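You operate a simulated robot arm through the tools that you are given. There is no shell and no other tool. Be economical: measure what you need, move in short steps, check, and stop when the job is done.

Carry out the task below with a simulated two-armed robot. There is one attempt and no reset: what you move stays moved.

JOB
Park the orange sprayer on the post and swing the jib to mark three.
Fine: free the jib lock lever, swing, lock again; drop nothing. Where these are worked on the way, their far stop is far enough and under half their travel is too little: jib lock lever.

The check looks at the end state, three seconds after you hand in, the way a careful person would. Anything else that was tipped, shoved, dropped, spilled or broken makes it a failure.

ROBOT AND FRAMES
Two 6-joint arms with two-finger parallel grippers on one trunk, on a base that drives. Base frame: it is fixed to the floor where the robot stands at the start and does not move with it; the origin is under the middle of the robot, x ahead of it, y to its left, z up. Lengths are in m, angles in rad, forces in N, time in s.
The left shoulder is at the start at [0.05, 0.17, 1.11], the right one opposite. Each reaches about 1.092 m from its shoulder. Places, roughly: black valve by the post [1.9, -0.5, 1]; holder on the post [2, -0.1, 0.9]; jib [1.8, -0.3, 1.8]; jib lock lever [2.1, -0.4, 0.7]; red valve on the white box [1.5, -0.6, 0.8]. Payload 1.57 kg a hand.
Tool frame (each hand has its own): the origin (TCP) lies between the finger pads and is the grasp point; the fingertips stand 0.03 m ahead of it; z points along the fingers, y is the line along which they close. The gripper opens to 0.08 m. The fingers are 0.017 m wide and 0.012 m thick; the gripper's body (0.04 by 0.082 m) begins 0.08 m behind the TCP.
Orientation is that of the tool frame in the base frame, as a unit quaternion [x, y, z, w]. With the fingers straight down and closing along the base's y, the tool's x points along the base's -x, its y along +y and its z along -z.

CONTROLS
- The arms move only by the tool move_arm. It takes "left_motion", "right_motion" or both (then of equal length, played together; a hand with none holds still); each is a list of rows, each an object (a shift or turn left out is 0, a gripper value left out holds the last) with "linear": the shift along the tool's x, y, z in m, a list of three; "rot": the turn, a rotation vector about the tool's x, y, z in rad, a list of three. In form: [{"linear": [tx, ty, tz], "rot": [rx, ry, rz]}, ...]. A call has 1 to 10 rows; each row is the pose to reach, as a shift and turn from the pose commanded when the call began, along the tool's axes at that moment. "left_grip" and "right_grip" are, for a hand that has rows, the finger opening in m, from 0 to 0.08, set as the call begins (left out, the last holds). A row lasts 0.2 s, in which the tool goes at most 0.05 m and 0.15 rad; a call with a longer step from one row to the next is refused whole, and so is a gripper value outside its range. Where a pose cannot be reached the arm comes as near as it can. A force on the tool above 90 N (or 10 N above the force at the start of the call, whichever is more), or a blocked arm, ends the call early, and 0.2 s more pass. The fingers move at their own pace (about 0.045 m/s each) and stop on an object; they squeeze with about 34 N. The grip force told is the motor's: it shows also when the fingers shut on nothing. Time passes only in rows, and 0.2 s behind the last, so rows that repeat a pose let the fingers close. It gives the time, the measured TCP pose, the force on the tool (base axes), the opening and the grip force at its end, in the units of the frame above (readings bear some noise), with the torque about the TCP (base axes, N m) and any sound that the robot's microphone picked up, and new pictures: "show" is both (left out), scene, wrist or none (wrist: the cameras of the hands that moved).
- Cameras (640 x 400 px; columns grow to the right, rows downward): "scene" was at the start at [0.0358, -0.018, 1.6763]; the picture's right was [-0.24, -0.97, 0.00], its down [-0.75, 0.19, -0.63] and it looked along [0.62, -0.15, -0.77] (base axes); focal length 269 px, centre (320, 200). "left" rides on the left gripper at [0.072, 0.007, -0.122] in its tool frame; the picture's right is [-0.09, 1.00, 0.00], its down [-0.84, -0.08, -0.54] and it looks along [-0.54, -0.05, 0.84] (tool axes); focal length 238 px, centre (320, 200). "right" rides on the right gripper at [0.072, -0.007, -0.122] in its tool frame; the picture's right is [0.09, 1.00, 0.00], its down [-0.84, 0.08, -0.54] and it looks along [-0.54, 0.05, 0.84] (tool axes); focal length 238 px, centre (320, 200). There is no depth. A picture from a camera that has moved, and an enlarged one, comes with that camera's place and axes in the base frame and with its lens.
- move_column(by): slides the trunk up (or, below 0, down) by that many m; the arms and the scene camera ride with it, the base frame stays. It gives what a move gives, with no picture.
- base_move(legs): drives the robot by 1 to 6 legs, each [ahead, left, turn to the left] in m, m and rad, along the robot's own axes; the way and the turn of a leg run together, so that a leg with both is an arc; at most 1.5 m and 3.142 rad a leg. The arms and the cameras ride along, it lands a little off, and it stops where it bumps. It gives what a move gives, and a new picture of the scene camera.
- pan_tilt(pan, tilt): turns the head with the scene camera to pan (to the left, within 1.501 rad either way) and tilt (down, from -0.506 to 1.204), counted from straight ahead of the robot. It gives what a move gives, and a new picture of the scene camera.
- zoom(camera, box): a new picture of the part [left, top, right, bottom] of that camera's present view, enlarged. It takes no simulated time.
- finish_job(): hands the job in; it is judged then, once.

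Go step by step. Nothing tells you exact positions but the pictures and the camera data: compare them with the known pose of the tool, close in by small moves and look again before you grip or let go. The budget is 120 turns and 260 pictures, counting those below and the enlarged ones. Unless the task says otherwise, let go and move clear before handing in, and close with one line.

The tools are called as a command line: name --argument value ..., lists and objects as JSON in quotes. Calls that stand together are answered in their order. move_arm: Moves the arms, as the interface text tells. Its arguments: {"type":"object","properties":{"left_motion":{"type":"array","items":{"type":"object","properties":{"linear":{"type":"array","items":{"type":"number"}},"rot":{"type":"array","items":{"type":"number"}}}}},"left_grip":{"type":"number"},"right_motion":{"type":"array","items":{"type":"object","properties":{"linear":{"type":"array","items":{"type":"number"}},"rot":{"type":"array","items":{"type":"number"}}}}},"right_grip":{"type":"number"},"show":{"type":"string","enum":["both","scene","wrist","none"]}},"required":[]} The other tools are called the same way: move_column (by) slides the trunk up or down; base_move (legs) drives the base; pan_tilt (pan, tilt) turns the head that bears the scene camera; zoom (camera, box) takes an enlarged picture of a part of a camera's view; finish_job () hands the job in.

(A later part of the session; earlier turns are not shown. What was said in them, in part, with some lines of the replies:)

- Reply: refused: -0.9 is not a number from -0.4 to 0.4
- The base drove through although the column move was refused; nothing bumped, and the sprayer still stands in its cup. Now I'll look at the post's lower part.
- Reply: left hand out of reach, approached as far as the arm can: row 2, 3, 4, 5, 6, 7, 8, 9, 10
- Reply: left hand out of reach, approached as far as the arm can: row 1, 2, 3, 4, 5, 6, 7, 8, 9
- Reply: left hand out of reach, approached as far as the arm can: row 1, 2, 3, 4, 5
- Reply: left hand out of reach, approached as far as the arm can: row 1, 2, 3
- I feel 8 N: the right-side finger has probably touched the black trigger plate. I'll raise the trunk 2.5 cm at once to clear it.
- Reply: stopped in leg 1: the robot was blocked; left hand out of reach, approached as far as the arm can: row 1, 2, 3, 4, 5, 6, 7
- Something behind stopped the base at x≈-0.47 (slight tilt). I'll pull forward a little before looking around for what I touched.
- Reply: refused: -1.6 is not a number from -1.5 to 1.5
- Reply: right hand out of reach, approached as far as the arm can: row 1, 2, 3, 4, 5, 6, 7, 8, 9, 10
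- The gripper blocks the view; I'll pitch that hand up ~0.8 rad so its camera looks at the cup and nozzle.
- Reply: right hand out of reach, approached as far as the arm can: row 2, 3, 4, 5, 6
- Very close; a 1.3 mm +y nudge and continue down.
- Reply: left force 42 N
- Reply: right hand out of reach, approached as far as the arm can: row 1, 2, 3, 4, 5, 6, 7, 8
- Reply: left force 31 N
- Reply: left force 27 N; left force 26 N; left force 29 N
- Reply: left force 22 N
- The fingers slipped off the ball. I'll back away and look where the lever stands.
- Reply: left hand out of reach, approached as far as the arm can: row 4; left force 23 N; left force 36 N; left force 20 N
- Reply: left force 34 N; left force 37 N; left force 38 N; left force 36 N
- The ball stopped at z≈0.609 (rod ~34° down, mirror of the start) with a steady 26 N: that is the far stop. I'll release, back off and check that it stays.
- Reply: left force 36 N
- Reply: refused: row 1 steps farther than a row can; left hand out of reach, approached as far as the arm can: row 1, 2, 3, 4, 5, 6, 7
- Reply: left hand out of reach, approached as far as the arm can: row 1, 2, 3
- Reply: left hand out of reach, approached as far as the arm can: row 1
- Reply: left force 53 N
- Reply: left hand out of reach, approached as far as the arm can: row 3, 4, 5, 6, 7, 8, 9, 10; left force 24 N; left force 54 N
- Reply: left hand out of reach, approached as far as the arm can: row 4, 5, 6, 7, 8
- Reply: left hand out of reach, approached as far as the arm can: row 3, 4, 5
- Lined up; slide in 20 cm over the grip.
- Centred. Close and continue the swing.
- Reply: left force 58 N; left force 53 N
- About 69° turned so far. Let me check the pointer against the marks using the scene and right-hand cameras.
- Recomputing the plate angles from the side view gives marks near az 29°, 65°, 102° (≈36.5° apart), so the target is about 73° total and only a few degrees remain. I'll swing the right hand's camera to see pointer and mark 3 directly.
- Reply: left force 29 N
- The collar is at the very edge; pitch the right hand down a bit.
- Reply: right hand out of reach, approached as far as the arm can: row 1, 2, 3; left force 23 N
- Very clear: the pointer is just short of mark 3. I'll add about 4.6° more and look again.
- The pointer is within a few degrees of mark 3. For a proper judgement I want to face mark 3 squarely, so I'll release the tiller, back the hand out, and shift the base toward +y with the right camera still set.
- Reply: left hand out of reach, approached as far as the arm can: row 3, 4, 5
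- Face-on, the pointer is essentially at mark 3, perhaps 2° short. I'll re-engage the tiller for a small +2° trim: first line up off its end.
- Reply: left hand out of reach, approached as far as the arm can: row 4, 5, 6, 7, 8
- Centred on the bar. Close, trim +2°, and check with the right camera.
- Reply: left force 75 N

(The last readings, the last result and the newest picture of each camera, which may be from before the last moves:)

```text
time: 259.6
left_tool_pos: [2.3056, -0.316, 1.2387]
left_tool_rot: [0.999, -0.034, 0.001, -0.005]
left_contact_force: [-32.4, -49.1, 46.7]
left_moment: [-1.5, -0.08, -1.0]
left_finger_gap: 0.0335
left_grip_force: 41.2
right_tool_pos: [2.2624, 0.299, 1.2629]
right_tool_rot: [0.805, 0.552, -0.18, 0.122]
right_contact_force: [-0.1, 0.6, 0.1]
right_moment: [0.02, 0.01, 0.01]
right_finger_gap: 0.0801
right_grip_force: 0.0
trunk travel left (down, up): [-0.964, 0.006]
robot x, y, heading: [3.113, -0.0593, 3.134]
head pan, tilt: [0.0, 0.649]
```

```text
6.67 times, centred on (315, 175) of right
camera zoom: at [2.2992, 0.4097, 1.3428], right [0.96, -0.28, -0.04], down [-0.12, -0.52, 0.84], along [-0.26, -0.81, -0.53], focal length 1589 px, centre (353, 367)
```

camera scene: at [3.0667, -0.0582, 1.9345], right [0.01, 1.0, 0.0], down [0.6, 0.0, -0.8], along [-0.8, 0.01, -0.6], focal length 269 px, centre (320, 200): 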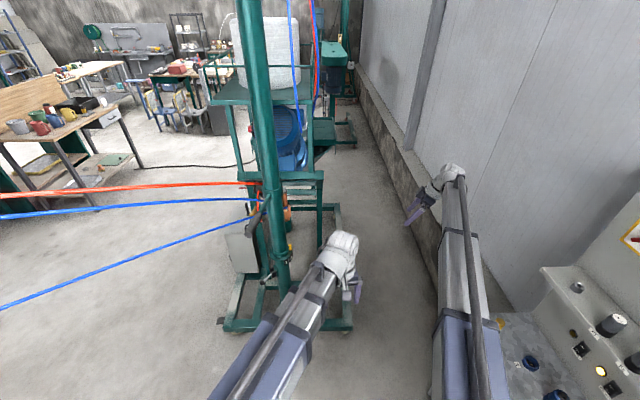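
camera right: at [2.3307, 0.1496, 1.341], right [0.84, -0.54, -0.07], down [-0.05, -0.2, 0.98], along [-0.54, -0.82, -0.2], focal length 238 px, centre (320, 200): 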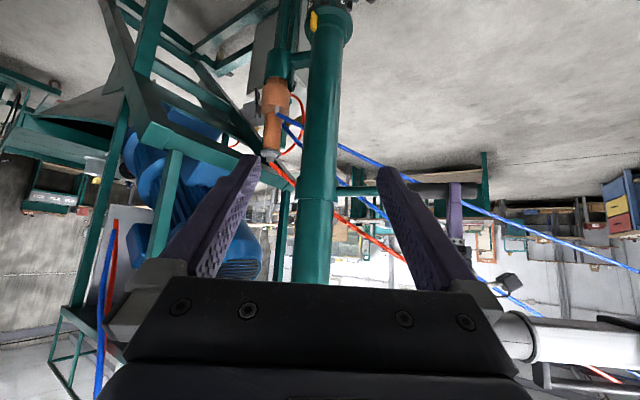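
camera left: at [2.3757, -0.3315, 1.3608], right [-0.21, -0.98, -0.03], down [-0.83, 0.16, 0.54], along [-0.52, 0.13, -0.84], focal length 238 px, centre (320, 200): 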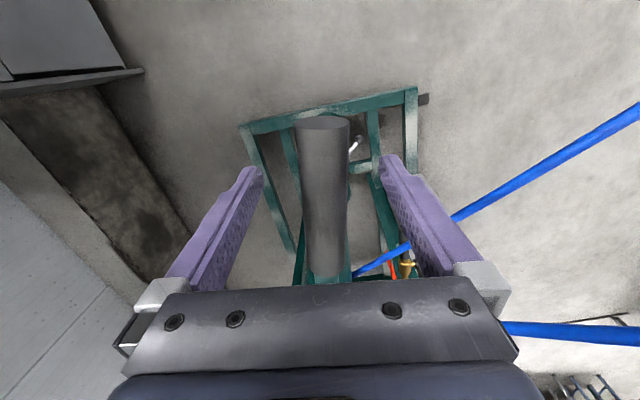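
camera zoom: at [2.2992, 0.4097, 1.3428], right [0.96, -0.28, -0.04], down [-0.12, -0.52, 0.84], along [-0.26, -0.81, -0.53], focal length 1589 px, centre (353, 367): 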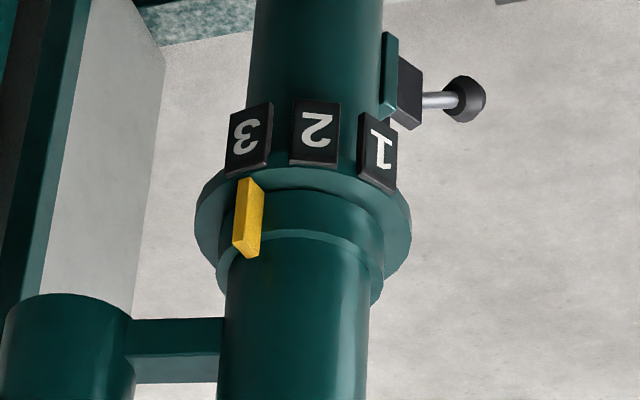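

The tiller didn't budge for the small trim (friction), and in this close view the pointer's base sits right at the middle of plate 3 (within ~1–2°), so I'll leave it. Release, retreat, and go back to lock the lever.

move_arm --left_motion '[{"linear": [0, 0.008, 0], "rot": [0, 0, 0.035]}, {"linear": [0, 0.0105, 0], "rot": [0, 0, 0.04]}]' --show "none"

move_arm --left_motion '[{}, {}, {}]' --left_grip 0.08 --show "none"

move_arm --left_motion '[{"linear": [0.045, 0, 0]}, {"linear": [0.09, 0, 0]}, {"linear": [0.135, 0, 0]}, {"linear": [0.18, 0, 0]}, {"linear": [0.22, 0, 0]}]' --show "none"

zoom --camera "right" --box '[285, 145, 345, 205]'

```text
time: 260.1
left_tool_pos: [2.3067, -0.3176, 1.2374]
left_tool_rot: [0.998, -0.059, 0.003, -0.011]
left_contact_force: [-18.1, -26.0, 27.4]
left_moment: [-1.01, 0.7, -0.36]
left_finger_gap: 0.0329
left_grip_force: 40.8
right_tool_pos: [2.2625, 0.3029, 1.2601]
right_tool_rot: [0.806, 0.551, -0.18, 0.122]
right_contact_force: [0.6, -0.6, 0.1]
right_moment: [0.0, 0.03, 0.03]
right_finger_gap: 0.0801
right_grip_force: 0.1
trunk travel left (down, up): [-0.964, 0.006]
robot x, y, heading: [3.113, -0.0593, 3.131]
head pan, tilt: [0.0, 0.649]
```

```text
time: 260.9
left_tool_pos: [2.3084, -0.3124, 1.239]
left_tool_rot: [0.998, -0.06, 0.005, -0.012]
left_contact_force: [0.0, -0.2, 0.2]
left_moment: [-0.01, -0.05, 0.0]
left_finger_gap: 0.0796
left_grip_force: 0.0
right_tool_pos: [2.2625, 0.3039, 1.26]
right_tool_rot: [0.806, 0.551, -0.18, 0.123]
right_contact_force: [1.2, -0.4, 0.2]
right_moment: [-0.01, 0.04, 0.03]
right_finger_gap: 0.08
right_grip_force: 0.0
trunk travel left (down, up): [-0.964, 0.006]
robot x, y, heading: [3.113, -0.0601, 3.134]
head pan, tilt: [0.0, 0.649]
```

```text
time: 262.1
left_tool_pos: [2.5288, -0.34, 1.2393]
left_tool_rot: [0.998, -0.059, 0.004, -0.012]
left_contact_force: [1.1, 0.1, -0.1]
left_moment: [-0.01, 0.02, 0.03]
left_finger_gap: 0.0801
left_grip_force: 0.1
right_tool_pos: [2.2632, 0.3048, 1.2599]
right_tool_rot: [0.805, 0.551, -0.181, 0.123]
right_contact_force: [0.6, 0.8, 0.1]
right_moment: [0.01, -0.02, 0.0]
right_finger_gap: 0.0799
right_grip_force: 0.1
trunk travel left (down, up): [-0.964, 0.006]
robot x, y, heading: [3.1118, -0.0613, 3.131]
head pan, tilt: [0.0, 0.649]
```

```text
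6.67 times, centred on (315, 175) of right
camera zoom: at [2.3001, 0.415, 1.341], right [0.96, -0.28, -0.04], down [-0.12, -0.52, 0.85], along [-0.26, -0.81, -0.53], focal length 1589 px, centre (353, 367)
```

zoom: 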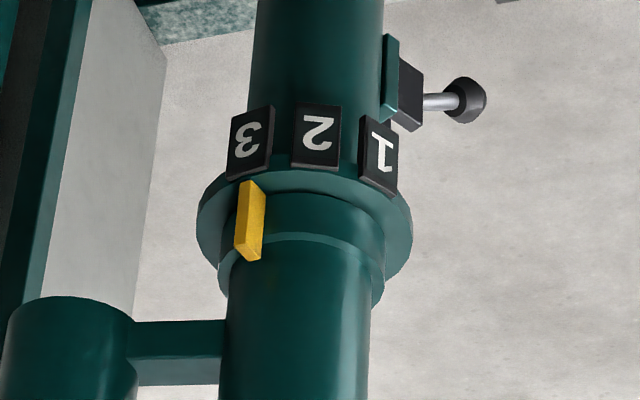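

Analysed carefully: the pointer's outer face and plate 3 line up (both at −34.5° in this view). Now pull both arms in and return to the lever position.

move_arm --right_motion '[{"linear": [0.01, 0.0434, -0.0047]}, {"linear": [0.02, 0.0869, -0.0093]}, {"linear": [0.03, 0.1303, -0.014]}, {"linear": [0.04, 0.1738, -0.0187]}, {"linear": [0.049, 0.2172, -0.0233]}, {"linear": [0.059, 0.2607, -0.028]}, {"linear": [0.069, 0.3041, -0.0327]}, {"linear": [0.079, 0.3476, -0.0373]}, {"linear": [0.089, 0.391, -0.042]}]' --show "none"

base_move --legs '[[0, 1.12, 0], [0, 0, -0.953], [0.2, 0.2, 0]]'

move_arm --left_motion '[{"rot": [0, -0.14, 0]}, {"rot": [0, -0.28, 0]}, {"rot": [0, -0.42, 0]}, {"rot": [0, -0.56, 0]}, {"rot": [0, -0.7, 0]}, {"rot": [0, -0.84, 0]}, {"rot": [0, -0.87, 0]}]' --show "none"

```text
time: 264.1
left_tool_pos: [2.5286, -0.3396, 1.2392]
left_tool_rot: [0.998, -0.059, 0.005, -0.013]
left_contact_force: [0.8, -0.1, -0.3]
left_moment: [-0.02, -0.04, -0.02]
left_finger_gap: 0.08
left_grip_force: 0.0
right_tool_pos: [2.6655, 0.2541, 1.2617]
right_tool_rot: [0.805, 0.551, -0.181, 0.122]
right_contact_force: [-0.2, -0.3, -0.7]
right_moment: [-0.02, -0.01, -0.01]
right_finger_gap: 0.0801
right_grip_force: 0.0
trunk travel left (down, up): [-0.964, 0.006]
robot x, y, heading: [3.1145, -0.0564, 3.138]
head pan, tilt: [0.0, 0.649]
```

```text
time: 273.8
left_tool_pos: [2.2427, -0.8293, 1.2384]
left_tool_rot: [0.865, -0.501, 0.01, -0.01]
left_contact_force: [-0.3, 0.1, -0.5]
left_moment: [0.02, -0.03, 0.0]
left_finger_gap: 0.0799
left_grip_force: 0.1
right_tool_pos: [2.8018, -0.5841, 1.2615]
right_tool_rot: [0.967, 0.131, -0.217, 0.028]
right_contact_force: [-0.3, 0.2, 0.9]
right_moment: [-0.03, -0.03, 0.01]
right_finger_gap: 0.0801
right_grip_force: 0.0
trunk travel left (down, up): [-0.964, 0.006]
robot x, y, heading: [2.8183, -1.1294, 2.202]
head pan, tilt: [0.0, 0.649]
camera scene: at [2.792, -1.0923, 1.9345], right [0.81, 0.59, 0.0], down [0.36, -0.49, -0.8], along [-0.47, 0.64, -0.6], focal length 269 px, centre (320, 200)
```

scene: 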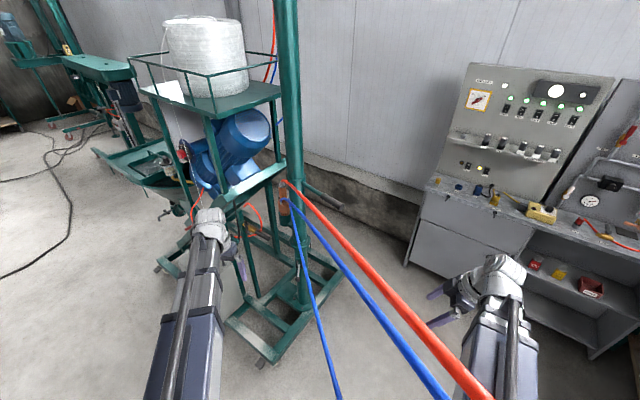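

```text
time: 275.4
left_tool_pos: [2.2326, -0.8191, 1.3155]
left_tool_rot: [0.789, -0.45, -0.357, -0.219]
left_contact_force: [-0.1, -0.1, -0.8]
left_moment: [0.01, -0.05, 0.04]
left_finger_gap: 0.0802
left_grip_force: 0.1
left hand out of reach, approached as far as the arm can: row 2, 3, 4, 5, 6, 7
right_tool_pos: [2.8033, -0.5841, 1.2606]
right_tool_rot: [0.967, 0.13, -0.218, 0.029]
right_contact_force: [-1.0, -0.1, -1.4]
right_moment: [0.05, -0.01, 0.0]
right_finger_gap: 0.08
right_grip_force: 0.0
trunk travel left (down, up): [-0.964, 0.006]
robot x, y, heading: [2.8184, -1.1327, 2.2]
head pan, tilt: [0.0, 0.649]
```

The hand is tilted again. Lower the trunk to the lever height and approach to ~12 cm from the ball.

move_column --by -0.4

move_column --by -0.3

move_arm --left_motion '[{"linear": [-0.0258, -0.015, 0.0306]}, {"linear": [-0.0515, -0.03, 0.0613]}, {"linear": [-0.0773, -0.045, 0.0919]}, {"linear": [-0.103, -0.06, 0.1225]}, {"linear": [-0.1288, -0.075, 0.1531]}, {"linear": [-0.1545, -0.09, 0.1838]}, {"linear": [-0.1803, -0.105, 0.2144]}, {"linear": [-0.206, -0.12, 0.245]}]' --show "wrist"

```text
time: 279.2
left_tool_pos: [2.2332, -0.8188, 0.9174]
left_tool_rot: [0.789, -0.451, -0.354, -0.219]
left_contact_force: [-0.7, -0.8, -0.1]
left_moment: [-0.01, 0.01, -0.02]
left_finger_gap: 0.0799
left_grip_force: 0.0
right_tool_pos: [2.8025, -0.5843, 0.8603]
right_tool_rot: [0.967, 0.13, -0.218, 0.028]
right_contact_force: [-0.3, 0.1, -0.5]
right_moment: [-0.03, -0.03, -0.03]
right_finger_gap: 0.0798
right_grip_force: 0.2
trunk travel left (down, up): [-0.564, 0.406]
robot x, y, heading: [2.8221, -1.1322, 2.202]
head pan, tilt: [0.0, 0.649]
```

```text
time: 282.2
left_tool_pos: [2.2321, -0.8183, 0.6154]
left_tool_rot: [0.789, -0.451, -0.355, -0.219]
left_contact_force: [1.1, 0.2, -0.4]
left_moment: [0.0, 0.01, -0.04]
left_finger_gap: 0.0802
left_grip_force: 0.0
right_tool_pos: [2.8018, -0.584, 0.5608]
right_tool_rot: [0.967, 0.13, -0.217, 0.029]
right_contact_force: [0.2, 0.0, 0.4]
right_moment: [0.0, -0.01, 0.0]
right_finger_gap: 0.08
right_grip_force: 0.0
trunk travel left (down, up): [-0.264, 0.706]
robot x, y, heading: [2.8226, -1.1313, 2.202]
head pan, tilt: [0.0, 0.649]
```

```text
time: 284.1
left_tool_pos: [2.178, -0.4854, 0.6149]
left_tool_rot: [0.789, -0.451, -0.355, -0.219]
left_contact_force: [-0.1, 0.6, -0.1]
left_moment: [0.0, 0.01, 0.0]
left_finger_gap: 0.0801
left_grip_force: 0.0
right_tool_pos: [2.8028, -0.5832, 0.5605]
right_tool_rot: [0.967, 0.132, -0.218, 0.03]
right_contact_force: [0.1, -0.5, 0.2]
right_moment: [-0.03, 0.03, 0.04]
right_finger_gap: 0.0802
right_grip_force: 0.1
trunk travel left (down, up): [-0.264, 0.706]
robot x, y, heading: [2.8178, -1.1296, 2.203]
head pan, tilt: [0.0, 0.649]
camera left: at [2.2414, -0.6096, 0.6407], right [-0.89, -0.45, 0.04], down [-0.02, 0.14, 0.99], along [-0.45, 0.88, -0.14], focal length 238 px, centre (320, 200)
```

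left: 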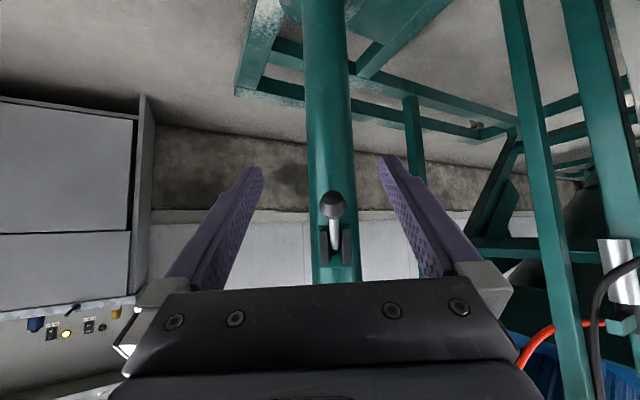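

Ball at (2.113,-0.386,0.608). Move in and grip it.

move_arm --left_motion '[{"linear": [-0.0257, 0.002, 0.03]}, {"linear": [-0.0515, 0.0044, 0.06]}, {"linear": [-0.0772, 0.0066, 0.09]}]' --show "none"

move_column --by -0.005

move_arm --left_motion '[{}, {}, {}, {}, {}]' --left_grip 0.0 --show "wrist"

```text
time: 284.9
left_tool_pos: [2.1114, -0.385, 0.6158]
left_tool_rot: [0.789, -0.45, -0.356, -0.219]
left_contact_force: [0.5, -0.6, -0.2]
left_moment: [-0.03, 0.02, 0.03]
left_finger_gap: 0.0799
left_grip_force: 0.0
right_tool_pos: [2.8039, -0.5854, 0.5595]
right_tool_rot: [0.967, 0.131, -0.218, 0.029]
right_contact_force: [0.1, -0.5, 0.1]
right_moment: [0.0, 0.0, -0.02]
right_finger_gap: 0.0802
right_grip_force: 0.0
trunk travel left (down, up): [-0.264, 0.706]
robot x, y, heading: [2.8171, -1.1326, 2.205]
head pan, tilt: [0.0, 0.649]
```

```text
time: 285.4
left_tool_pos: [2.1131, -0.3852, 0.6102]
left_tool_rot: [0.789, -0.45, -0.356, -0.219]
left_contact_force: [-0.2, -0.4, 0.5]
left_moment: [0.0, 0.0, -0.01]
left_finger_gap: 0.0803
left_grip_force: 0.1
right_tool_pos: [2.8032, -0.5842, 0.5547]
right_tool_rot: [0.967, 0.13, -0.216, 0.029]
right_contact_force: [-0.2, -0.1, -0.8]
right_moment: [-0.01, -0.03, -0.01]
right_finger_gap: 0.0801
right_grip_force: 0.1
trunk travel left (down, up): [-0.259, 0.711]
robot x, y, heading: [2.8172, -1.1308, 2.202]
head pan, tilt: [0.0, 0.649]
```

```text
time: 286.6
left_tool_pos: [2.1122, -0.3856, 0.6099]
left_tool_rot: [0.789, -0.451, -0.355, -0.22]
left_contact_force: [-1.1, -0.3, -0.3]
left_moment: [0.0, -0.02, 0.0]
left_finger_gap: 0.0317
left_grip_force: 33.8
right_tool_pos: [2.8019, -0.5849, 0.5542]
right_tool_rot: [0.967, 0.131, -0.216, 0.029]
right_contact_force: [0.5, 0.1, -0.8]
right_moment: [0.0, -0.01, -0.02]
right_finger_gap: 0.0802
right_grip_force: 0.1
trunk travel left (down, up): [-0.259, 0.711]
robot x, y, heading: [2.8184, -1.1288, 2.201]
head pan, tilt: [0.0, 0.649]
camera left: at [2.1756, -0.5097, 0.6356], right [-0.89, -0.45, 0.04], down [-0.02, 0.14, 0.99], along [-0.45, 0.88, -0.14], focal length 238 px, centre (320, 200)
```

left: 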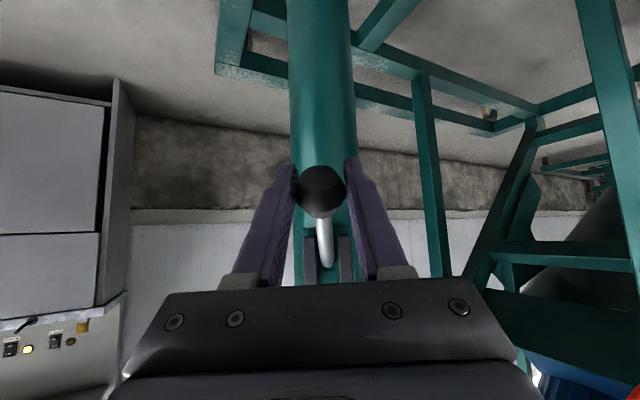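

Good grip. Now raise along the mirrored arc to lock.

move_arm --left_motion '[{"linear": [0.002, 0, -0.0023]}, {"linear": [0.0039, 0, -0.0046]}]' --show "none"

move_column --by 0.018

move_arm --left_motion '[{"linear": [0.002, 0, -0.0023]}, {"linear": [0.0039, 0, -0.0046]}]' --show "none"

move_column --by 0.02

zoom --camera "left" --box '[240, 100, 400, 260]'

```text
time: 287.2
left_tool_pos: [2.1126, -0.3873, 0.6114]
left_tool_rot: [0.787, -0.45, -0.359, -0.221]
left_contact_force: [-20.8, 24.0, 12.7]
left_moment: [-0.33, -0.2, -0.02]
left_finger_gap: 0.0317
left_grip_force: 40.1
right_tool_pos: [2.803, -0.5841, 0.5537]
right_tool_rot: [0.967, 0.131, -0.217, 0.029]
right_contact_force: [-0.3, 0.3, 0.5]
right_moment: [0.01, 0.02, -0.01]
right_finger_gap: 0.0799
right_grip_force: 0.1
trunk travel left (down, up): [-0.259, 0.711]
robot x, y, heading: [2.8209, -1.1316, 2.202]
head pan, tilt: [0.0, 0.649]
```

```text
time: 287.8
left_tool_pos: [2.1166, -0.3952, 0.6275]
left_tool_rot: [0.791, -0.451, -0.352, -0.217]
left_contact_force: [8.9, -23.5, -19.1]
left_moment: [-0.59, -0.29, 0.07]
left_finger_gap: 0.0313
left_grip_force: 40.2
right_tool_pos: [2.8032, -0.5847, 0.5722]
right_tool_rot: [0.967, 0.132, -0.216, 0.029]
right_contact_force: [0.1, -0.5, 0.3]
right_moment: [0.03, -0.01, -0.01]
right_finger_gap: 0.0798
right_grip_force: 0.0
trunk travel left (down, up): [-0.277, 0.693]
robot x, y, heading: [2.8231, -1.1316, 2.199]
head pan, tilt: [0.0, 0.649]
```

```text
time: 288.4
left_tool_pos: [2.118, -0.3939, 0.6254]
left_tool_rot: [0.79, -0.449, -0.355, -0.219]
left_contact_force: [-4.1, -6.5, -17.2]
left_moment: [-0.96, -0.57, 0.0]
left_finger_gap: 0.0314
left_grip_force: 39.8
right_tool_pos: [2.8022, -0.5825, 0.5731]
right_tool_rot: [0.967, 0.13, -0.216, 0.028]
right_contact_force: [-0.1, 0.1, 0.7]
right_moment: [-0.05, 0.0, -0.01]
right_finger_gap: 0.08
right_grip_force: 0.1
trunk travel left (down, up): [-0.277, 0.693]
robot x, y, heading: [2.8218, -1.1295, 2.203]
head pan, tilt: [0.0, 0.649]
```

```text
time: 289.1
left_tool_pos: [2.1185, -0.3966, 0.6489]
left_tool_rot: [0.79, -0.45, -0.354, -0.219]
left_contact_force: [1.2, -18.6, -10.2]
left_moment: [-0.62, -0.31, -0.06]
left_finger_gap: 0.0313
left_grip_force: 39.2
right_tool_pos: [2.8026, -0.5842, 0.5935]
right_tool_rot: [0.967, 0.132, -0.216, 0.029]
right_contact_force: [-1.0, 0.9, 0.9]
right_moment: [-0.01, 0.02, 0.0]
right_finger_gap: 0.0798
right_grip_force: 0.0
trunk travel left (down, up): [-0.297, 0.673]
robot x, y, heading: [2.8233, -1.1318, 2.202]
head pan, tilt: [0.0, 0.649]
```

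```text
2.50 times, centred on (320, 180) of left
camera zoom: at [2.182, -0.521, 0.6734], right [-0.89, -0.45, 0.04], down [-0.02, 0.14, 0.99], along [-0.45, 0.88, -0.14], focal length 596 px, centre (320, 250)
```

zoom: 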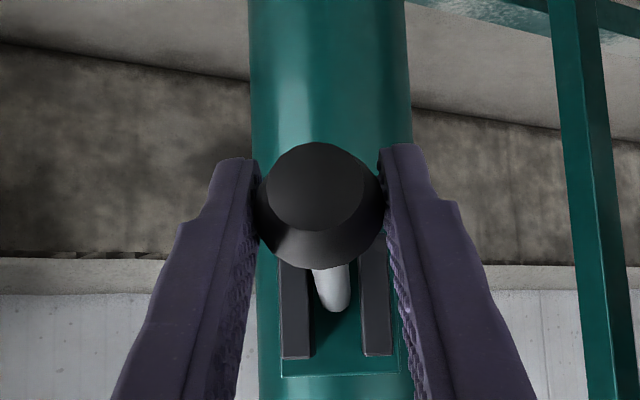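

Following, though the ball lags ~6 mm below. Continue: slightly outward, then up past horizontal.

move_arm --left_motion '[{"linear": [0.0016, 0, -0.0019]}, {"linear": [0.0033, 0, -0.0038]}]' --show "none"

move_column --by 0.02

move_column --by 0.015

move_arm --left_motion '[{"linear": [-0.002, 0, 0.0023]}, {"linear": [-0.0039, 0, 0.0046]}]' --show "none"

zoom --camera "left" --box '[240, 100, 400, 260]'

```text
time: 289.7
left_tool_pos: [2.1191, -0.3971, 0.6477]
left_tool_rot: [0.789, -0.449, -0.358, -0.219]
left_contact_force: [-17.4, 7.0, -8.2]
left_moment: [-0.73, -0.37, -0.06]
left_finger_gap: 0.0313
left_grip_force: 40.7
right_tool_pos: [2.8018, -0.5834, 0.5914]
right_tool_rot: [0.967, 0.131, -0.217, 0.029]
right_contact_force: [0.0, 0.0, 0.0]
right_moment: [-0.02, 0.02, -0.02]
right_finger_gap: 0.0802
right_grip_force: 0.1
trunk travel left (down, up): [-0.297, 0.673]
robot x, y, heading: [2.8179, -1.1291, 2.208]
head pan, tilt: [0.0, 0.649]
```

```text
time: 290.4
left_tool_pos: [2.1198, -0.3999, 0.6672]
left_tool_rot: [0.789, -0.45, -0.356, -0.22]
left_contact_force: [-10.8, -2.7, -9.6]
left_moment: [-0.65, -0.33, -0.02]
left_finger_gap: 0.0315
left_grip_force: 40.0
right_tool_pos: [2.8031, -0.584, 0.6128]
right_tool_rot: [0.967, 0.131, -0.216, 0.029]
right_contact_force: [0.4, 0.1, 0.3]
right_moment: [0.01, 0.0, 0.01]
right_finger_gap: 0.0798
right_grip_force: 0.1
trunk travel left (down, up): [-0.317, 0.653]
robot x, y, heading: [2.8177, -1.1333, 2.2]
head pan, tilt: [0.0, 0.649]
```

```text
time: 291.0
left_tool_pos: [2.12, -0.4007, 0.6826]
left_tool_rot: [0.789, -0.45, -0.357, -0.22]
left_contact_force: [-12.7, -3.4, -10.3]
left_moment: [-0.74, -0.32, -0.03]
left_finger_gap: 0.0314
left_grip_force: 40.4
right_tool_pos: [2.8025, -0.5838, 0.6271]
right_tool_rot: [0.967, 0.131, -0.216, 0.029]
right_contact_force: [-0.2, 0.2, 0.0]
right_moment: [-0.01, 0.01, 0.01]
right_finger_gap: 0.0799
right_grip_force: 0.0
trunk travel left (down, up): [-0.332, 0.638]
robot x, y, heading: [2.8204, -1.1299, 2.202]
head pan, tilt: [0.0, 0.649]
```

```text
time: 291.6
left_tool_pos: [2.1196, -0.3982, 0.6851]
left_tool_rot: [0.789, -0.451, -0.355, -0.22]
left_contact_force: [5.4, -35.0, -0.4]
left_moment: [-0.73, -0.31, 0.08]
left_finger_gap: 0.0315
left_grip_force: 40.3
right_tool_pos: [2.8032, -0.5847, 0.6283]
right_tool_rot: [0.967, 0.131, -0.218, 0.028]
right_contact_force: [0.1, -0.5, 0.4]
right_moment: [0.0, 0.0, 0.02]
right_finger_gap: 0.0801
right_grip_force: 0.1
trunk travel left (down, up): [-0.332, 0.638]
robot x, y, heading: [2.8194, -1.1289, 2.203]
head pan, tilt: [0.0, 0.649]
```

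```text
2.50 times, centred on (320, 180) of left
camera zoom: at [2.1827, -0.5224, 0.7099], right [-0.89, -0.45, 0.04], down [-0.02, 0.14, 0.99], along [-0.45, 0.88, -0.14], focal length 596 px, centre (320, 250)
```

zoom: 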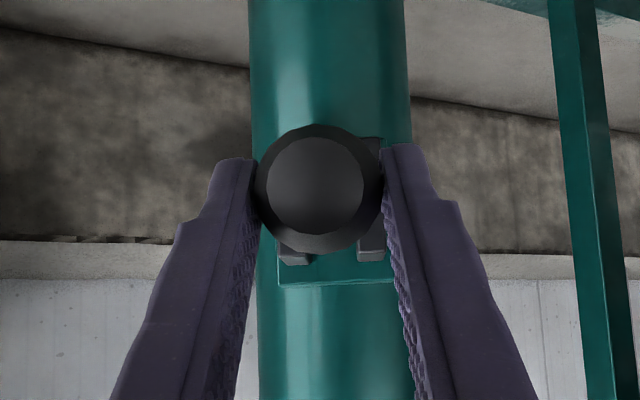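

The ball is slipping toward the lower edge of the pads. Re-centre: open, lower 1.1 cm, re-grip.

move_arm --left_motion '[{}, {}, {}]' --left_grip 0.08 --show "none"

move_column --by -0.012

zoom --camera "left" --box '[240, 100, 400, 260]'

```text
time: 292.4
left_tool_pos: [2.1194, -0.3932, 0.6838]
left_tool_rot: [0.788, -0.451, -0.356, -0.221]
left_contact_force: [0.0, -0.3, 0.0]
left_moment: [-0.01, -0.02, 0.03]
left_finger_gap: 0.08
left_grip_force: 0.2
right_tool_pos: [2.8033, -0.5834, 0.6288]
right_tool_rot: [0.967, 0.13, -0.217, 0.028]
right_contact_force: [0.2, -0.3, -0.4]
right_moment: [0.0, 0.02, -0.03]
right_finger_gap: 0.0802
right_grip_force: 0.2
trunk travel left (down, up): [-0.332, 0.638]
robot x, y, heading: [2.8184, -1.1295, 2.206]
head pan, tilt: [0.0, 0.649]
```

```text
time: 293.0
left_tool_pos: [2.1185, -0.3932, 0.6722]
left_tool_rot: [0.789, -0.45, -0.356, -0.219]
left_contact_force: [-0.6, -0.5, 0.9]
left_moment: [-0.04, 0.02, 0.01]
left_finger_gap: 0.08
left_grip_force: 0.0
right_tool_pos: [2.8028, -0.5847, 0.6163]
right_tool_rot: [0.967, 0.131, -0.218, 0.028]
right_contact_force: [-0.4, -0.1, -0.2]
right_moment: [0.03, 0.0, 0.03]
right_finger_gap: 0.0801
right_grip_force: 0.2
trunk travel left (down, up): [-0.32, 0.65]
robot x, y, heading: [2.8199, -1.1309, 2.204]
head pan, tilt: [0.0, 0.649]
```

```text
2.50 times, centred on (320, 180) of left
camera zoom: at [2.1817, -0.5181, 0.6967], right [-0.89, -0.45, 0.04], down [-0.02, 0.14, 0.99], along [-0.45, 0.88, -0.13], focal length 596 px, centre (320, 250)
```

zoom: 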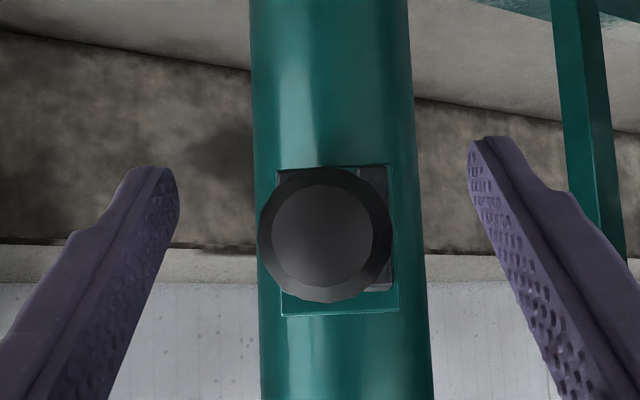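

Centred. Back out 7 mm, close and continue up.

move_arm --left_motion '[{"linear": [0.0045, 0, -0.0053]}, {"linear": [0.0045, 0, -0.0053]}]' --show "none"

move_arm --left_motion '[{}, {}, {}, {}]' --left_grip 0.0 --show "none"

move_column --by 0.015

move_arm --left_motion '[{"linear": [-0.0023, 0, 0.0027]}, {"linear": [-0.0046, 0, 0.0053]}]' --show "none"

move_column --by 0.013

zoom --camera "left" --box '[240, 100, 400, 260]'

```text
time: 293.6
left_tool_pos: [2.1209, -0.3998, 0.6721]
left_tool_rot: [0.789, -0.45, -0.356, -0.22]
left_contact_force: [-0.1, 0.2, 0.7]
left_moment: [-0.01, 0.03, 0.02]
left_finger_gap: 0.0798
left_grip_force: 0.1
right_tool_pos: [2.8036, -0.5838, 0.6169]
right_tool_rot: [0.967, 0.131, -0.217, 0.029]
right_contact_force: [-0.2, 0.8, -0.1]
right_moment: [0.01, -0.01, -0.01]
right_finger_gap: 0.0801
right_grip_force: 0.0
trunk travel left (down, up): [-0.32, 0.65]
robot x, y, heading: [2.8213, -1.1318, 2.208]
head pan, tilt: [0.0, 0.649]
```

```text
time: 294.6
left_tool_pos: [2.1204, -0.3998, 0.6722]
left_tool_rot: [0.789, -0.449, -0.358, -0.219]
left_contact_force: [-3.5, -1.9, 0.8]
left_moment: [0.05, 0.04, 0.06]
left_finger_gap: 0.0319
left_grip_force: 23.5
right_tool_pos: [2.8023, -0.584, 0.6156]
right_tool_rot: [0.967, 0.131, -0.218, 0.029]
right_contact_force: [-0.5, 0.5, 0.3]
right_moment: [0.0, 0.01, 0.01]
right_finger_gap: 0.0802
right_grip_force: 0.0
trunk travel left (down, up): [-0.32, 0.65]
robot x, y, heading: [2.8183, -1.1303, 2.204]
head pan, tilt: [0.0, 0.649]
```

```text
time: 295.2
left_tool_pos: [2.1182, -0.3986, 0.6851]
left_tool_rot: [0.789, -0.45, -0.355, -0.219]
left_contact_force: [-11.9, 5.1, -13.4]
left_moment: [-0.84, -0.49, -0.04]
left_finger_gap: 0.0314
left_grip_force: 39.4
right_tool_pos: [2.8022, -0.5829, 0.6303]
right_tool_rot: [0.967, 0.13, -0.216, 0.029]
right_contact_force: [-0.1, 0.6, -0.8]
right_moment: [0.0, 0.02, -0.03]
right_finger_gap: 0.0801
right_grip_force: 0.1
trunk travel left (down, up): [-0.335, 0.635]
robot x, y, heading: [2.8165, -1.1327, 2.205]
head pan, tilt: [0.0, 0.649]
```

```text
time: 295.8
left_tool_pos: [2.1184, -0.3966, 0.687]
left_tool_rot: [0.789, -0.45, -0.356, -0.219]
left_contact_force: [3.4, -27.3, -4.0]
left_moment: [-0.78, -0.46, 0.06]
left_finger_gap: 0.0316
left_grip_force: 40.3
right_tool_pos: [2.8037, -0.5857, 0.6311]
right_tool_rot: [0.967, 0.132, -0.216, 0.029]
right_contact_force: [-0.3, 0.4, 0.4]
right_moment: [0.0, -0.02, -0.04]
right_finger_gap: 0.0802
right_grip_force: 0.0
trunk travel left (down, up): [-0.335, 0.635]
robot x, y, heading: [2.8219, -1.1363, 2.2]
head pan, tilt: [0.0, 0.649]
```

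```text
time: 296.4
left_tool_pos: [2.1167, -0.3904, 0.6993]
left_tool_rot: [0.789, -0.45, -0.357, -0.22]
left_contact_force: [-14.5, -4.5, -11.0]
left_moment: [-0.69, -0.41, 0.0]
left_finger_gap: 0.0313
left_grip_force: 40.6
right_tool_pos: [2.801, -0.5834, 0.6454]
right_tool_rot: [0.967, 0.131, -0.216, 0.029]
right_contact_force: [0.4, -0.5, 0.2]
right_moment: [0.01, -0.02, 0.0]
right_finger_gap: 0.0801
right_grip_force: 0.1
trunk travel left (down, up): [-0.348, 0.622]
robot x, y, heading: [2.818, -1.1262, 2.204]
head pan, tilt: [0.0, 0.649]
```

```text
2.50 times, centred on (320, 180) of left
camera zoom: at [2.1795, -0.5162, 0.7235], right [-0.89, -0.45, 0.04], down [-0.02, 0.14, 0.99], along [-0.45, 0.88, -0.13], focal length 596 px, centre (320, 250)
```

zoom: 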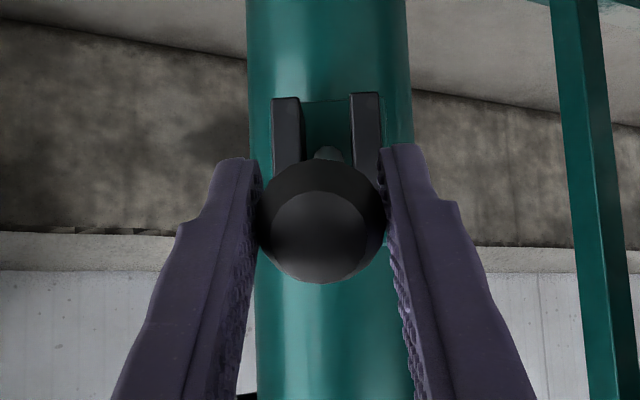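

Excellent, ball at z≈0.697. Continue inward/up to the upper stop.

move_arm --left_motion '[{"linear": [-0.0026, 0, 0.003]}, {"linear": [-0.0052, 0, 0.0061]}]' --show "none"

move_column --by 0.014

move_arm --left_motion '[{"linear": [-0.0026, 0, 0.003]}, {"linear": [-0.0052, 0, 0.0061]}]' --show "none"

move_column --by 0.012

zoom --camera "left" --box '[240, 100, 400, 260]'

```text
time: 297.1
left_tool_pos: [2.1136, -0.3906, 0.7014]
left_tool_rot: [0.789, -0.449, -0.357, -0.219]
left_contact_force: [-1.0, -32.2, 3.7]
left_moment: [-0.71, -0.36, 0.1]
left_finger_gap: 0.0314
left_grip_force: 40.1
right_tool_pos: [2.8039, -0.5843, 0.6456]
right_tool_rot: [0.967, 0.131, -0.217, 0.027]
right_contact_force: [-0.8, 0.2, 0.1]
right_moment: [0.02, 0.02, -0.03]
right_finger_gap: 0.0801
right_grip_force: 0.0
trunk travel left (down, up): [-0.348, 0.622]
robot x, y, heading: [2.8198, -1.1317, 2.198]
head pan, tilt: [0.0, 0.649]
```

```text
time: 297.7
left_tool_pos: [2.1116, -0.3841, 0.7111]
left_tool_rot: [0.789, -0.449, -0.356, -0.219]
left_contact_force: [-20.3, -4.6, -19.9]
left_moment: [-0.82, -0.5, -0.02]
left_finger_gap: 0.0312
left_grip_force: 40.4
right_tool_pos: [2.803, -0.5826, 0.657]
right_tool_rot: [0.967, 0.131, -0.216, 0.03]
right_contact_force: [0.8, 0.6, -0.4]
right_moment: [-0.01, -0.02, -0.02]
right_finger_gap: 0.0799
right_grip_force: 0.0
trunk travel left (down, up): [-0.362, 0.608]
robot x, y, heading: [2.819, -1.1302, 2.197]
head pan, tilt: [0.0, 0.649]
```

```text
time: 298.3
left_tool_pos: [2.1104, -0.3837, 0.7129]
left_tool_rot: [0.791, -0.45, -0.354, -0.218]
left_contact_force: [-0.3, -32.7, -21.1]
left_moment: [-0.06, -0.07, 0.11]
left_finger_gap: 0.0314
left_grip_force: 40.6
right_tool_pos: [2.8032, -0.585, 0.6579]
right_tool_rot: [0.967, 0.131, -0.216, 0.029]
right_contact_force: [0.1, 0.2, 0.5]
right_moment: [-0.01, 0.0, 0.01]
right_finger_gap: 0.08
right_grip_force: 0.1
trunk travel left (down, up): [-0.362, 0.608]
robot x, y, heading: [2.8178, -1.1358, 2.2]
head pan, tilt: [0.0, 0.649]
```

```text
time: 298.9
left_tool_pos: [2.1146, -0.3739, 0.7271]
left_tool_rot: [0.786, -0.452, -0.357, -0.223]
left_contact_force: [-0.5, 0.1, -0.9]
left_moment: [0.03, -0.01, -0.01]
left_finger_gap: 0.0
left_grip_force: 21.0
right_tool_pos: [2.8047, -0.5835, 0.6698]
right_tool_rot: [0.967, 0.13, -0.217, 0.028]
right_contact_force: [0.5, 0.2, -0.4]
right_moment: [-0.04, -0.02, 0.01]
right_finger_gap: 0.0797
right_grip_force: 0.0
trunk travel left (down, up): [-0.374, 0.596]
robot x, y, heading: [2.8207, -1.1315, 2.202]
head pan, tilt: [0.0, 0.649]
```

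```text
2.50 times, centred on (320, 180) of left
camera zoom: at [2.1778, -0.4994, 0.7512], right [-0.9, -0.44, 0.04], down [-0.02, 0.14, 0.99], along [-0.44, 0.89, -0.13], focal length 596 px, centre (320, 250)
```

zoom: 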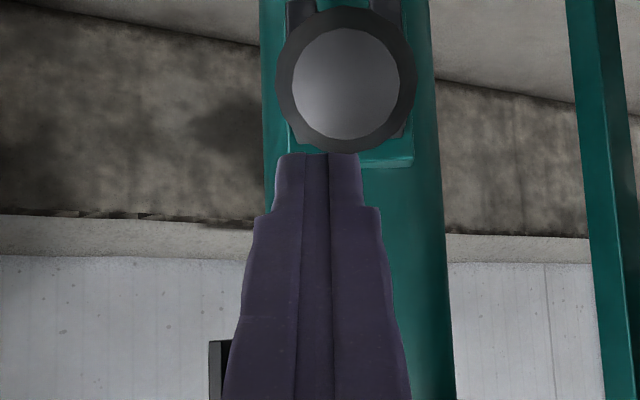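

The fingers slipped off the top at the stop. I'll raise clear, back off, and check the lever's angle.

move_column --by 0.04

move_arm --left_motion '[{"linear": [0.026, 0, -0.03]}, {"linear": [0.052, 0, -0.06]}, {"linear": [0.0785, 0, -0.0908]}, {"linear": [0.105, 0, -0.121]}]' --left_grip 0.08 --show "wrist"

zoom --camera "left" --box '[280, 100, 400, 220]'

```text
time: 299.7
left_tool_pos: [2.1112, -0.38, 0.7663]
left_tool_rot: [0.789, -0.45, -0.356, -0.22]
left_contact_force: [-0.4, -0.1, 0.3]
left_moment: [0.0, 0.02, 0.02]
left_finger_gap: 0.0001
left_grip_force: 21.4
right_tool_pos: [2.8035, -0.5839, 0.71]
right_tool_rot: [0.967, 0.13, -0.217, 0.028]
right_contact_force: [0.3, -0.2, 0.5]
right_moment: [-0.01, -0.02, 0.0]
right_finger_gap: 0.0796
right_grip_force: 0.0
trunk travel left (down, up): [-0.414, 0.556]
robot x, y, heading: [2.821, -1.1331, 2.198]
head pan, tilt: [0.0, 0.649]
```

```text
time: 300.7
left_tool_pos: [2.1927, -0.5207, 0.7664]
left_tool_rot: [0.788, -0.45, -0.357, -0.22]
left_contact_force: [-0.4, 0.6, 0.2]
left_moment: [0.0, 0.0, -0.03]
left_finger_gap: 0.08
left_grip_force: 0.0
right_tool_pos: [2.8032, -0.5841, 0.7098]
right_tool_rot: [0.967, 0.129, -0.217, 0.028]
right_contact_force: [-0.4, 0.4, -0.2]
right_moment: [0.0, 0.01, 0.03]
right_finger_gap: 0.0797
right_grip_force: 0.0
trunk travel left (down, up): [-0.414, 0.556]
robot x, y, heading: [2.8192, -1.1349, 2.202]
head pan, tilt: [0.0, 0.649]
camera left: at [2.2553, -0.6458, 0.7908], right [-0.89, -0.44, 0.04], down [-0.02, 0.14, 0.99], along [-0.45, 0.88, -0.13], focal length 238 px, centre (320, 200)
```

left: 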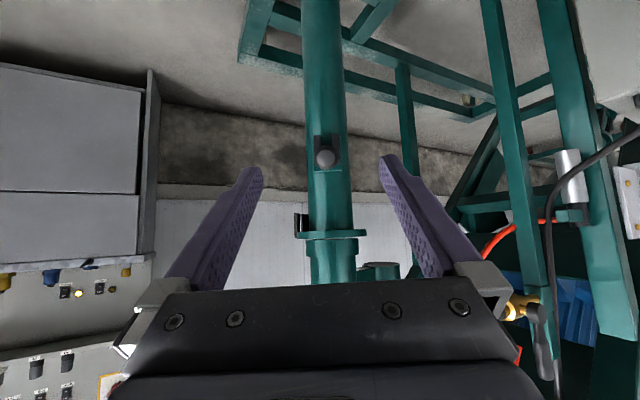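

```text
3.33 times, centred on (340, 160) of left
camera zoom: at [2.2553, -0.6458, 0.7908], right [-0.89, -0.44, 0.04], down [-0.02, 0.14, 0.99], along [-0.45, 0.88, -0.13], focal length 794 px, centre (253, 333)
```

zoom: 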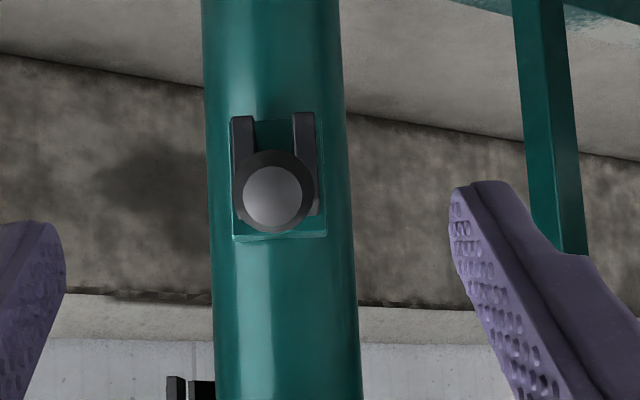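

The lever is up but at about 24° instead of the original ~33°. I'll push it fully home from beneath with closed fingers.

move_column --by -0.115

move_arm --left_motion '[{"linear": [-0.0, 0, 0.0]}, {}, {}, {}, {}, {"linear": [-0.025, 0.001, 0.03]}, {"linear": [-0.05, 0.0015, 0.059]}, {"linear": [-0.075, 0.002, 0.088]}, {"linear": [-0.0895, 0.0025, 0.1047]}]' --left_grip 0.0 --show "wrist"

```text
time: 302.2
left_tool_pos: [2.1919, -0.5194, 0.6507]
left_tool_rot: [0.788, -0.45, -0.357, -0.221]
left_contact_force: [0.4, 0.0, -0.3]
left_moment: [-0.06, -0.02, 0.01]
left_finger_gap: 0.08
left_grip_force: 0.0
right_tool_pos: [2.8048, -0.5837, 0.5944]
right_tool_rot: [0.967, 0.131, -0.218, 0.028]
right_contact_force: [-0.2, -0.3, -0.7]
right_moment: [0.0, 0.0, -0.02]
right_finger_gap: 0.08
right_grip_force: 0.2
trunk travel left (down, up): [-0.299, 0.671]
robot x, y, heading: [2.8167, -1.1344, 2.203]
head pan, tilt: [0.0, 0.649]
```

```text
time: 304.2
left_tool_pos: [2.1201, -0.4033, 0.6513]
left_tool_rot: [0.789, -0.45, -0.356, -0.22]
left_contact_force: [-0.2, 0.1, 0.1]
left_moment: [0.01, 0.0, -0.04]
left_finger_gap: 0.0001
left_grip_force: 21.4
right_tool_pos: [2.8035, -0.5843, 0.5951]
right_tool_rot: [0.967, 0.13, -0.218, 0.029]
right_contact_force: [0.6, 0.9, 0.6]
right_moment: [0.01, -0.01, -0.01]
right_finger_gap: 0.08
right_grip_force: 0.0
trunk travel left (down, up): [-0.299, 0.671]
robot x, y, heading: [2.8191, -1.1258, 2.204]
head pan, tilt: [0.0, 0.649]
camera left: at [2.1836, -0.5279, 0.6757], right [-0.89, -0.45, 0.04], down [-0.02, 0.14, 0.99], along [-0.45, 0.88, -0.13], focal length 238 px, centre (320, 200)
```

left: 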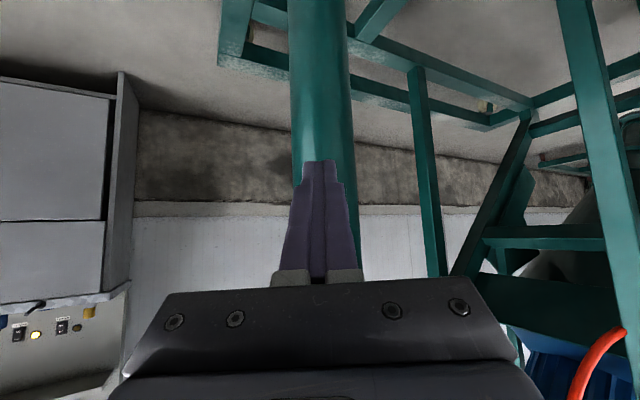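

Fingers are beneath the ball, aligned. Raise in small steps, watching force.

move_column --by 0.03

move_column --by 0.01

move_column --by 0.008

zoom --camera "scene" --box '[230, 80, 350, 200]'

```text
time: 304.9
left_tool_pos: [2.121, -0.4042, 0.6812]
left_tool_rot: [0.789, -0.45, -0.356, -0.219]
left_contact_force: [-0.3, 0.7, 0.7]
left_moment: [-0.01, 0.0, -0.01]
left_finger_gap: 0.0
left_grip_force: 21.2
right_tool_pos: [2.8037, -0.5848, 0.6241]
right_tool_rot: [0.967, 0.13, -0.217, 0.028]
right_contact_force: [0.2, -0.8, -1.1]
right_moment: [0.02, -0.03, 0.0]
right_finger_gap: 0.0801
right_grip_force: 0.0
trunk travel left (down, up): [-0.329, 0.641]
robot x, y, heading: [2.8205, -1.1303, 2.202]
head pan, tilt: [0.0, 0.649]
```

```text
time: 305.5
left_tool_pos: [2.1199, -0.4041, 0.6908]
left_tool_rot: [0.788, -0.45, -0.357, -0.22]
left_contact_force: [-1.0, -0.3, 0.0]
left_moment: [0.03, 0.02, -0.01]
left_finger_gap: 0.0
left_grip_force: 20.7
right_tool_pos: [2.8029, -0.5844, 0.6348]
right_tool_rot: [0.967, 0.131, -0.217, 0.029]
right_contact_force: [-0.3, 0.1, -0.9]
right_moment: [-0.01, 0.0, -0.02]
right_finger_gap: 0.08
right_grip_force: 0.1
trunk travel left (down, up): [-0.339, 0.631]
robot x, y, heading: [2.8237, -1.13, 2.204]
head pan, tilt: [0.0, 0.649]
```

```text
time: 306.1
left_tool_pos: [2.1207, -0.404, 0.6956]
left_tool_rot: [0.79, -0.451, -0.354, -0.218]
left_contact_force: [6.1, -8.5, -22.2]
left_moment: [-0.25, -0.11, -0.03]
left_finger_gap: 0.0003
left_grip_force: 21.8
right_tool_pos: [2.8029, -0.5821, 0.6411]
right_tool_rot: [0.967, 0.132, -0.216, 0.03]
right_contact_force: [0.0, 0.5, 0.2]
right_moment: [0.0, 0.0, 0.0]
right_finger_gap: 0.0801
right_grip_force: 0.1
trunk travel left (down, up): [-0.347, 0.623]
robot x, y, heading: [2.8184, -1.1281, 2.199]
head pan, tilt: [0.0, 0.649]
```

```text
3.33 times, centred on (290, 140) of scene
camera zoom: at [2.7921, -1.0913, 1.317], right [0.81, 0.59, 0.0], down [0.36, -0.49, -0.8], along [-0.47, 0.64, -0.61], focal length 898 px, centre (420, 400)
```

zoom: 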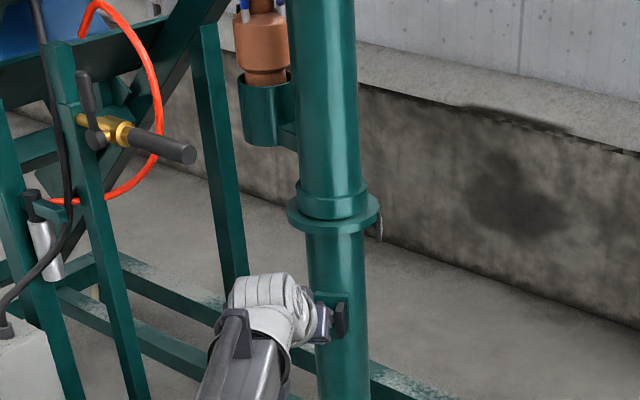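

Contact arises with the ball at z≈0.713, its original locked height. One more small push to confirm it's the stop.

move_column --by 0.005

move_column --by -0.05

move_arm --left_motion '[{"linear": [0.026, 0, -0.03]}, {"linear": [0.052, 0, -0.06]}, {"linear": [0.0785, 0, -0.0908]}, {"linear": [0.105, 0, -0.121]}, {"linear": [0.131, 0, -0.151]}, {"linear": [0.157, 0, -0.181]}]' --show "none"

move_column --by 0.1

move_arm --left_motion '[{}, {}, {}, {}, {}]' --left_grip 0.08 --show "none"

zoom --camera "left" --box '[280, 120, 400, 240]'

```text
time: 306.6
left_tool_pos: [2.1207, -0.4047, 0.6965]
left_tool_rot: [0.792, -0.452, -0.347, -0.216]
left_contact_force: [11.2, -13.8, -50.4]
left_moment: [-0.7, -0.05, 0.12]
left_finger_gap: 0.0
left_grip_force: 21.5
right_tool_pos: [2.8009, -0.5831, 0.6462]
right_tool_rot: [0.967, 0.131, -0.217, 0.03]
right_contact_force: [0.6, -0.8, 0.0]
right_moment: [-0.04, -0.01, 0.04]
right_finger_gap: 0.0799
right_grip_force: 0.1
trunk travel left (down, up): [-0.352, 0.618]
robot x, y, heading: [2.8185, -1.1298, 2.201]
head pan, tilt: [0.0, 0.649]
```

```text
time: 307.5
left_tool_pos: [2.1195, -0.4041, 0.6539]
left_tool_rot: [0.789, -0.451, -0.356, -0.22]
left_contact_force: [0.1, 0.0, -0.8]
left_moment: [-0.02, -0.02, -0.01]
left_finger_gap: 0.0
left_grip_force: 21.9
right_tool_pos: [2.8023, -0.5837, 0.598]
right_tool_rot: [0.967, 0.131, -0.217, 0.029]
right_contact_force: [-0.1, 0.5, 0.3]
right_moment: [0.01, 0.02, -0.01]
right_finger_gap: 0.0799
right_grip_force: 0.0
trunk travel left (down, up): [-0.302, 0.668]
robot x, y, heading: [2.817, -1.1285, 2.2]
head pan, tilt: [0.0, 0.649]
```

```text
time: 308.9
left_tool_pos: [2.2375, -0.6115, 0.6546]
left_tool_rot: [0.789, -0.451, -0.355, -0.22]
left_contact_force: [0.7, 0.0, 0.3]
left_moment: [0.01, 0.0, 0.01]
left_finger_gap: 0.0
left_grip_force: 21.0
right_tool_pos: [2.8027, -0.5836, 0.5977]
right_tool_rot: [0.967, 0.131, -0.217, 0.028]
right_contact_force: [-0.3, -0.3, 1.3]
right_moment: [0.0, 0.03, -0.02]
right_finger_gap: 0.0799
right_grip_force: 0.0
trunk travel left (down, up): [-0.302, 0.668]
robot x, y, heading: [2.8175, -1.1352, 2.204]
head pan, tilt: [0.0, 0.649]
```

```text
time: 310.2
left_tool_pos: [2.2387, -0.6102, 0.7536]
left_tool_rot: [0.789, -0.451, -0.356, -0.22]
left_contact_force: [-0.2, 0.2, 0.4]
left_moment: [-0.02, -0.01, 0.01]
left_finger_gap: 0.0
left_grip_force: 21.4
right_tool_pos: [2.8019, -0.5833, 0.6974]
right_tool_rot: [0.967, 0.131, -0.218, 0.029]
right_contact_force: [-0.5, -0.1, 0.1]
right_moment: [-0.01, 0.0, 0.04]
right_finger_gap: 0.0799
right_grip_force: 0.0
trunk travel left (down, up): [-0.402, 0.568]
robot x, y, heading: [2.8179, -1.13, 2.201]
head pan, tilt: [0.0, 0.649]
```

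```text
time: 311.4
left_tool_pos: [2.2384, -0.6101, 0.7543]
left_tool_rot: [0.79, -0.45, -0.355, -0.219]
left_contact_force: [-0.3, -0.5, -0.3]
left_moment: [-0.02, 0.0, 0.02]
left_finger_gap: 0.0799
left_grip_force: 0.0
right_tool_pos: [2.8036, -0.584, 0.6987]
right_tool_rot: [0.967, 0.13, -0.217, 0.028]
right_contact_force: [-0.5, -0.2, -0.5]
right_moment: [-0.03, 0.0, 0.01]
right_finger_gap: 0.0799
right_grip_force: 0.0
trunk travel left (down, up): [-0.402, 0.568]
robot x, y, heading: [2.8203, -1.1282, 2.202]
head pan, tilt: [0.0, 0.649]
```

```text
3.33 times, centred on (340, 180) of left
camera zoom: at [2.3016, -0.7347, 0.7787], right [-0.89, -0.45, 0.04], down [-0.02, 0.14, 0.99], along [-0.45, 0.88, -0.14], focal length 794 px, centre (253, 267)
```

zoom: 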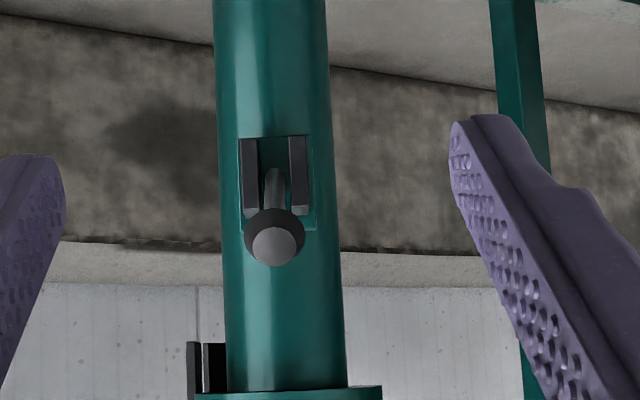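

Lever is back at its original locked stop (50 N gave no more travel). Back off and take one last look at sprayer and jib.

base_move --legs '[[-0.35, 0, 0]]'

zoom --camera "scene" --box '[180, 40, 380, 200]'

```text
time: 313.7
left_tool_pos: [2.4396, -0.8935, 0.754]
left_tool_rot: [0.791, -0.447, -0.357, -0.218]
left_contact_force: [-0.1, 0.4, -0.3]
left_moment: [-0.03, 0.01, 0.02]
left_finger_gap: 0.0799
left_grip_force: 0.1
right_tool_pos: [3.0051, -0.8625, 0.6982]
right_tool_rot: [0.966, 0.135, -0.217, 0.029]
right_contact_force: [0.4, -0.3, 0.8]
right_moment: [0.01, -0.01, 0.01]
right_finger_gap: 0.0803
right_grip_force: 0.0
trunk travel left (down, up): [-0.402, 0.568]
robot x, y, heading: [3.0259, -1.4093, 2.209]
head pan, tilt: [0.0, 0.649]
camera scene: at [2.9988, -1.3717, 1.3725], right [0.8, 0.6, 0.0], down [0.36, -0.49, -0.8], along [-0.48, 0.64, -0.6], focal length 269 px, centre (320, 200)
```

scene: 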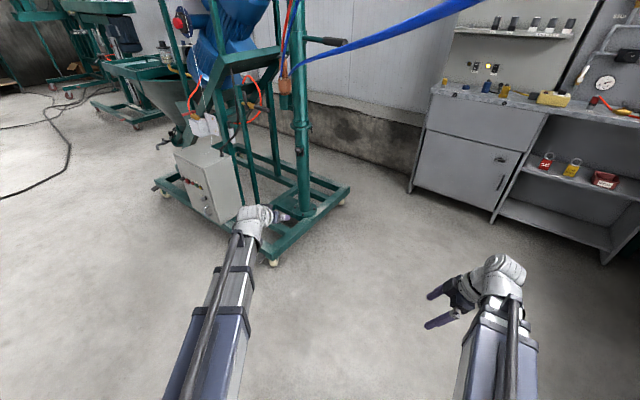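

```text
2.50 times, centred on (280, 120) of scene
camera zoom: at [2.9988, -1.3717, 1.3725], right [0.8, 0.6, 0.0], down [0.36, -0.49, -0.8], along [-0.48, 0.64, -0.6], focal length 673 px, centre (420, 400)
```

zoom: 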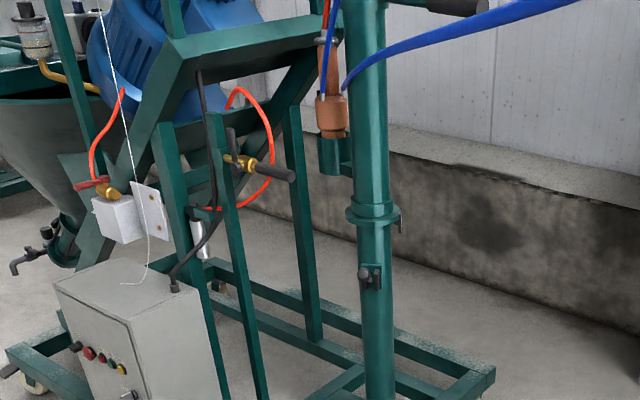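

The sprayer stands in the post cup, the jib is at mark three, the lever is locked and both hands are clear. Handing in.

finish_job

```text
The job is handed in.
```

The orange sprayer is parked in the cup on the post and the jib is swung to mark three. The pointer lines up with plate 3 to within about 1–2° by eye. The lock lever was freed to its lower stop, then pushed back up to its upper stop and held. Nothing was dropped. While backing up, the base bumped the green machine standing behind it; in the pictures it looked undisturbed.
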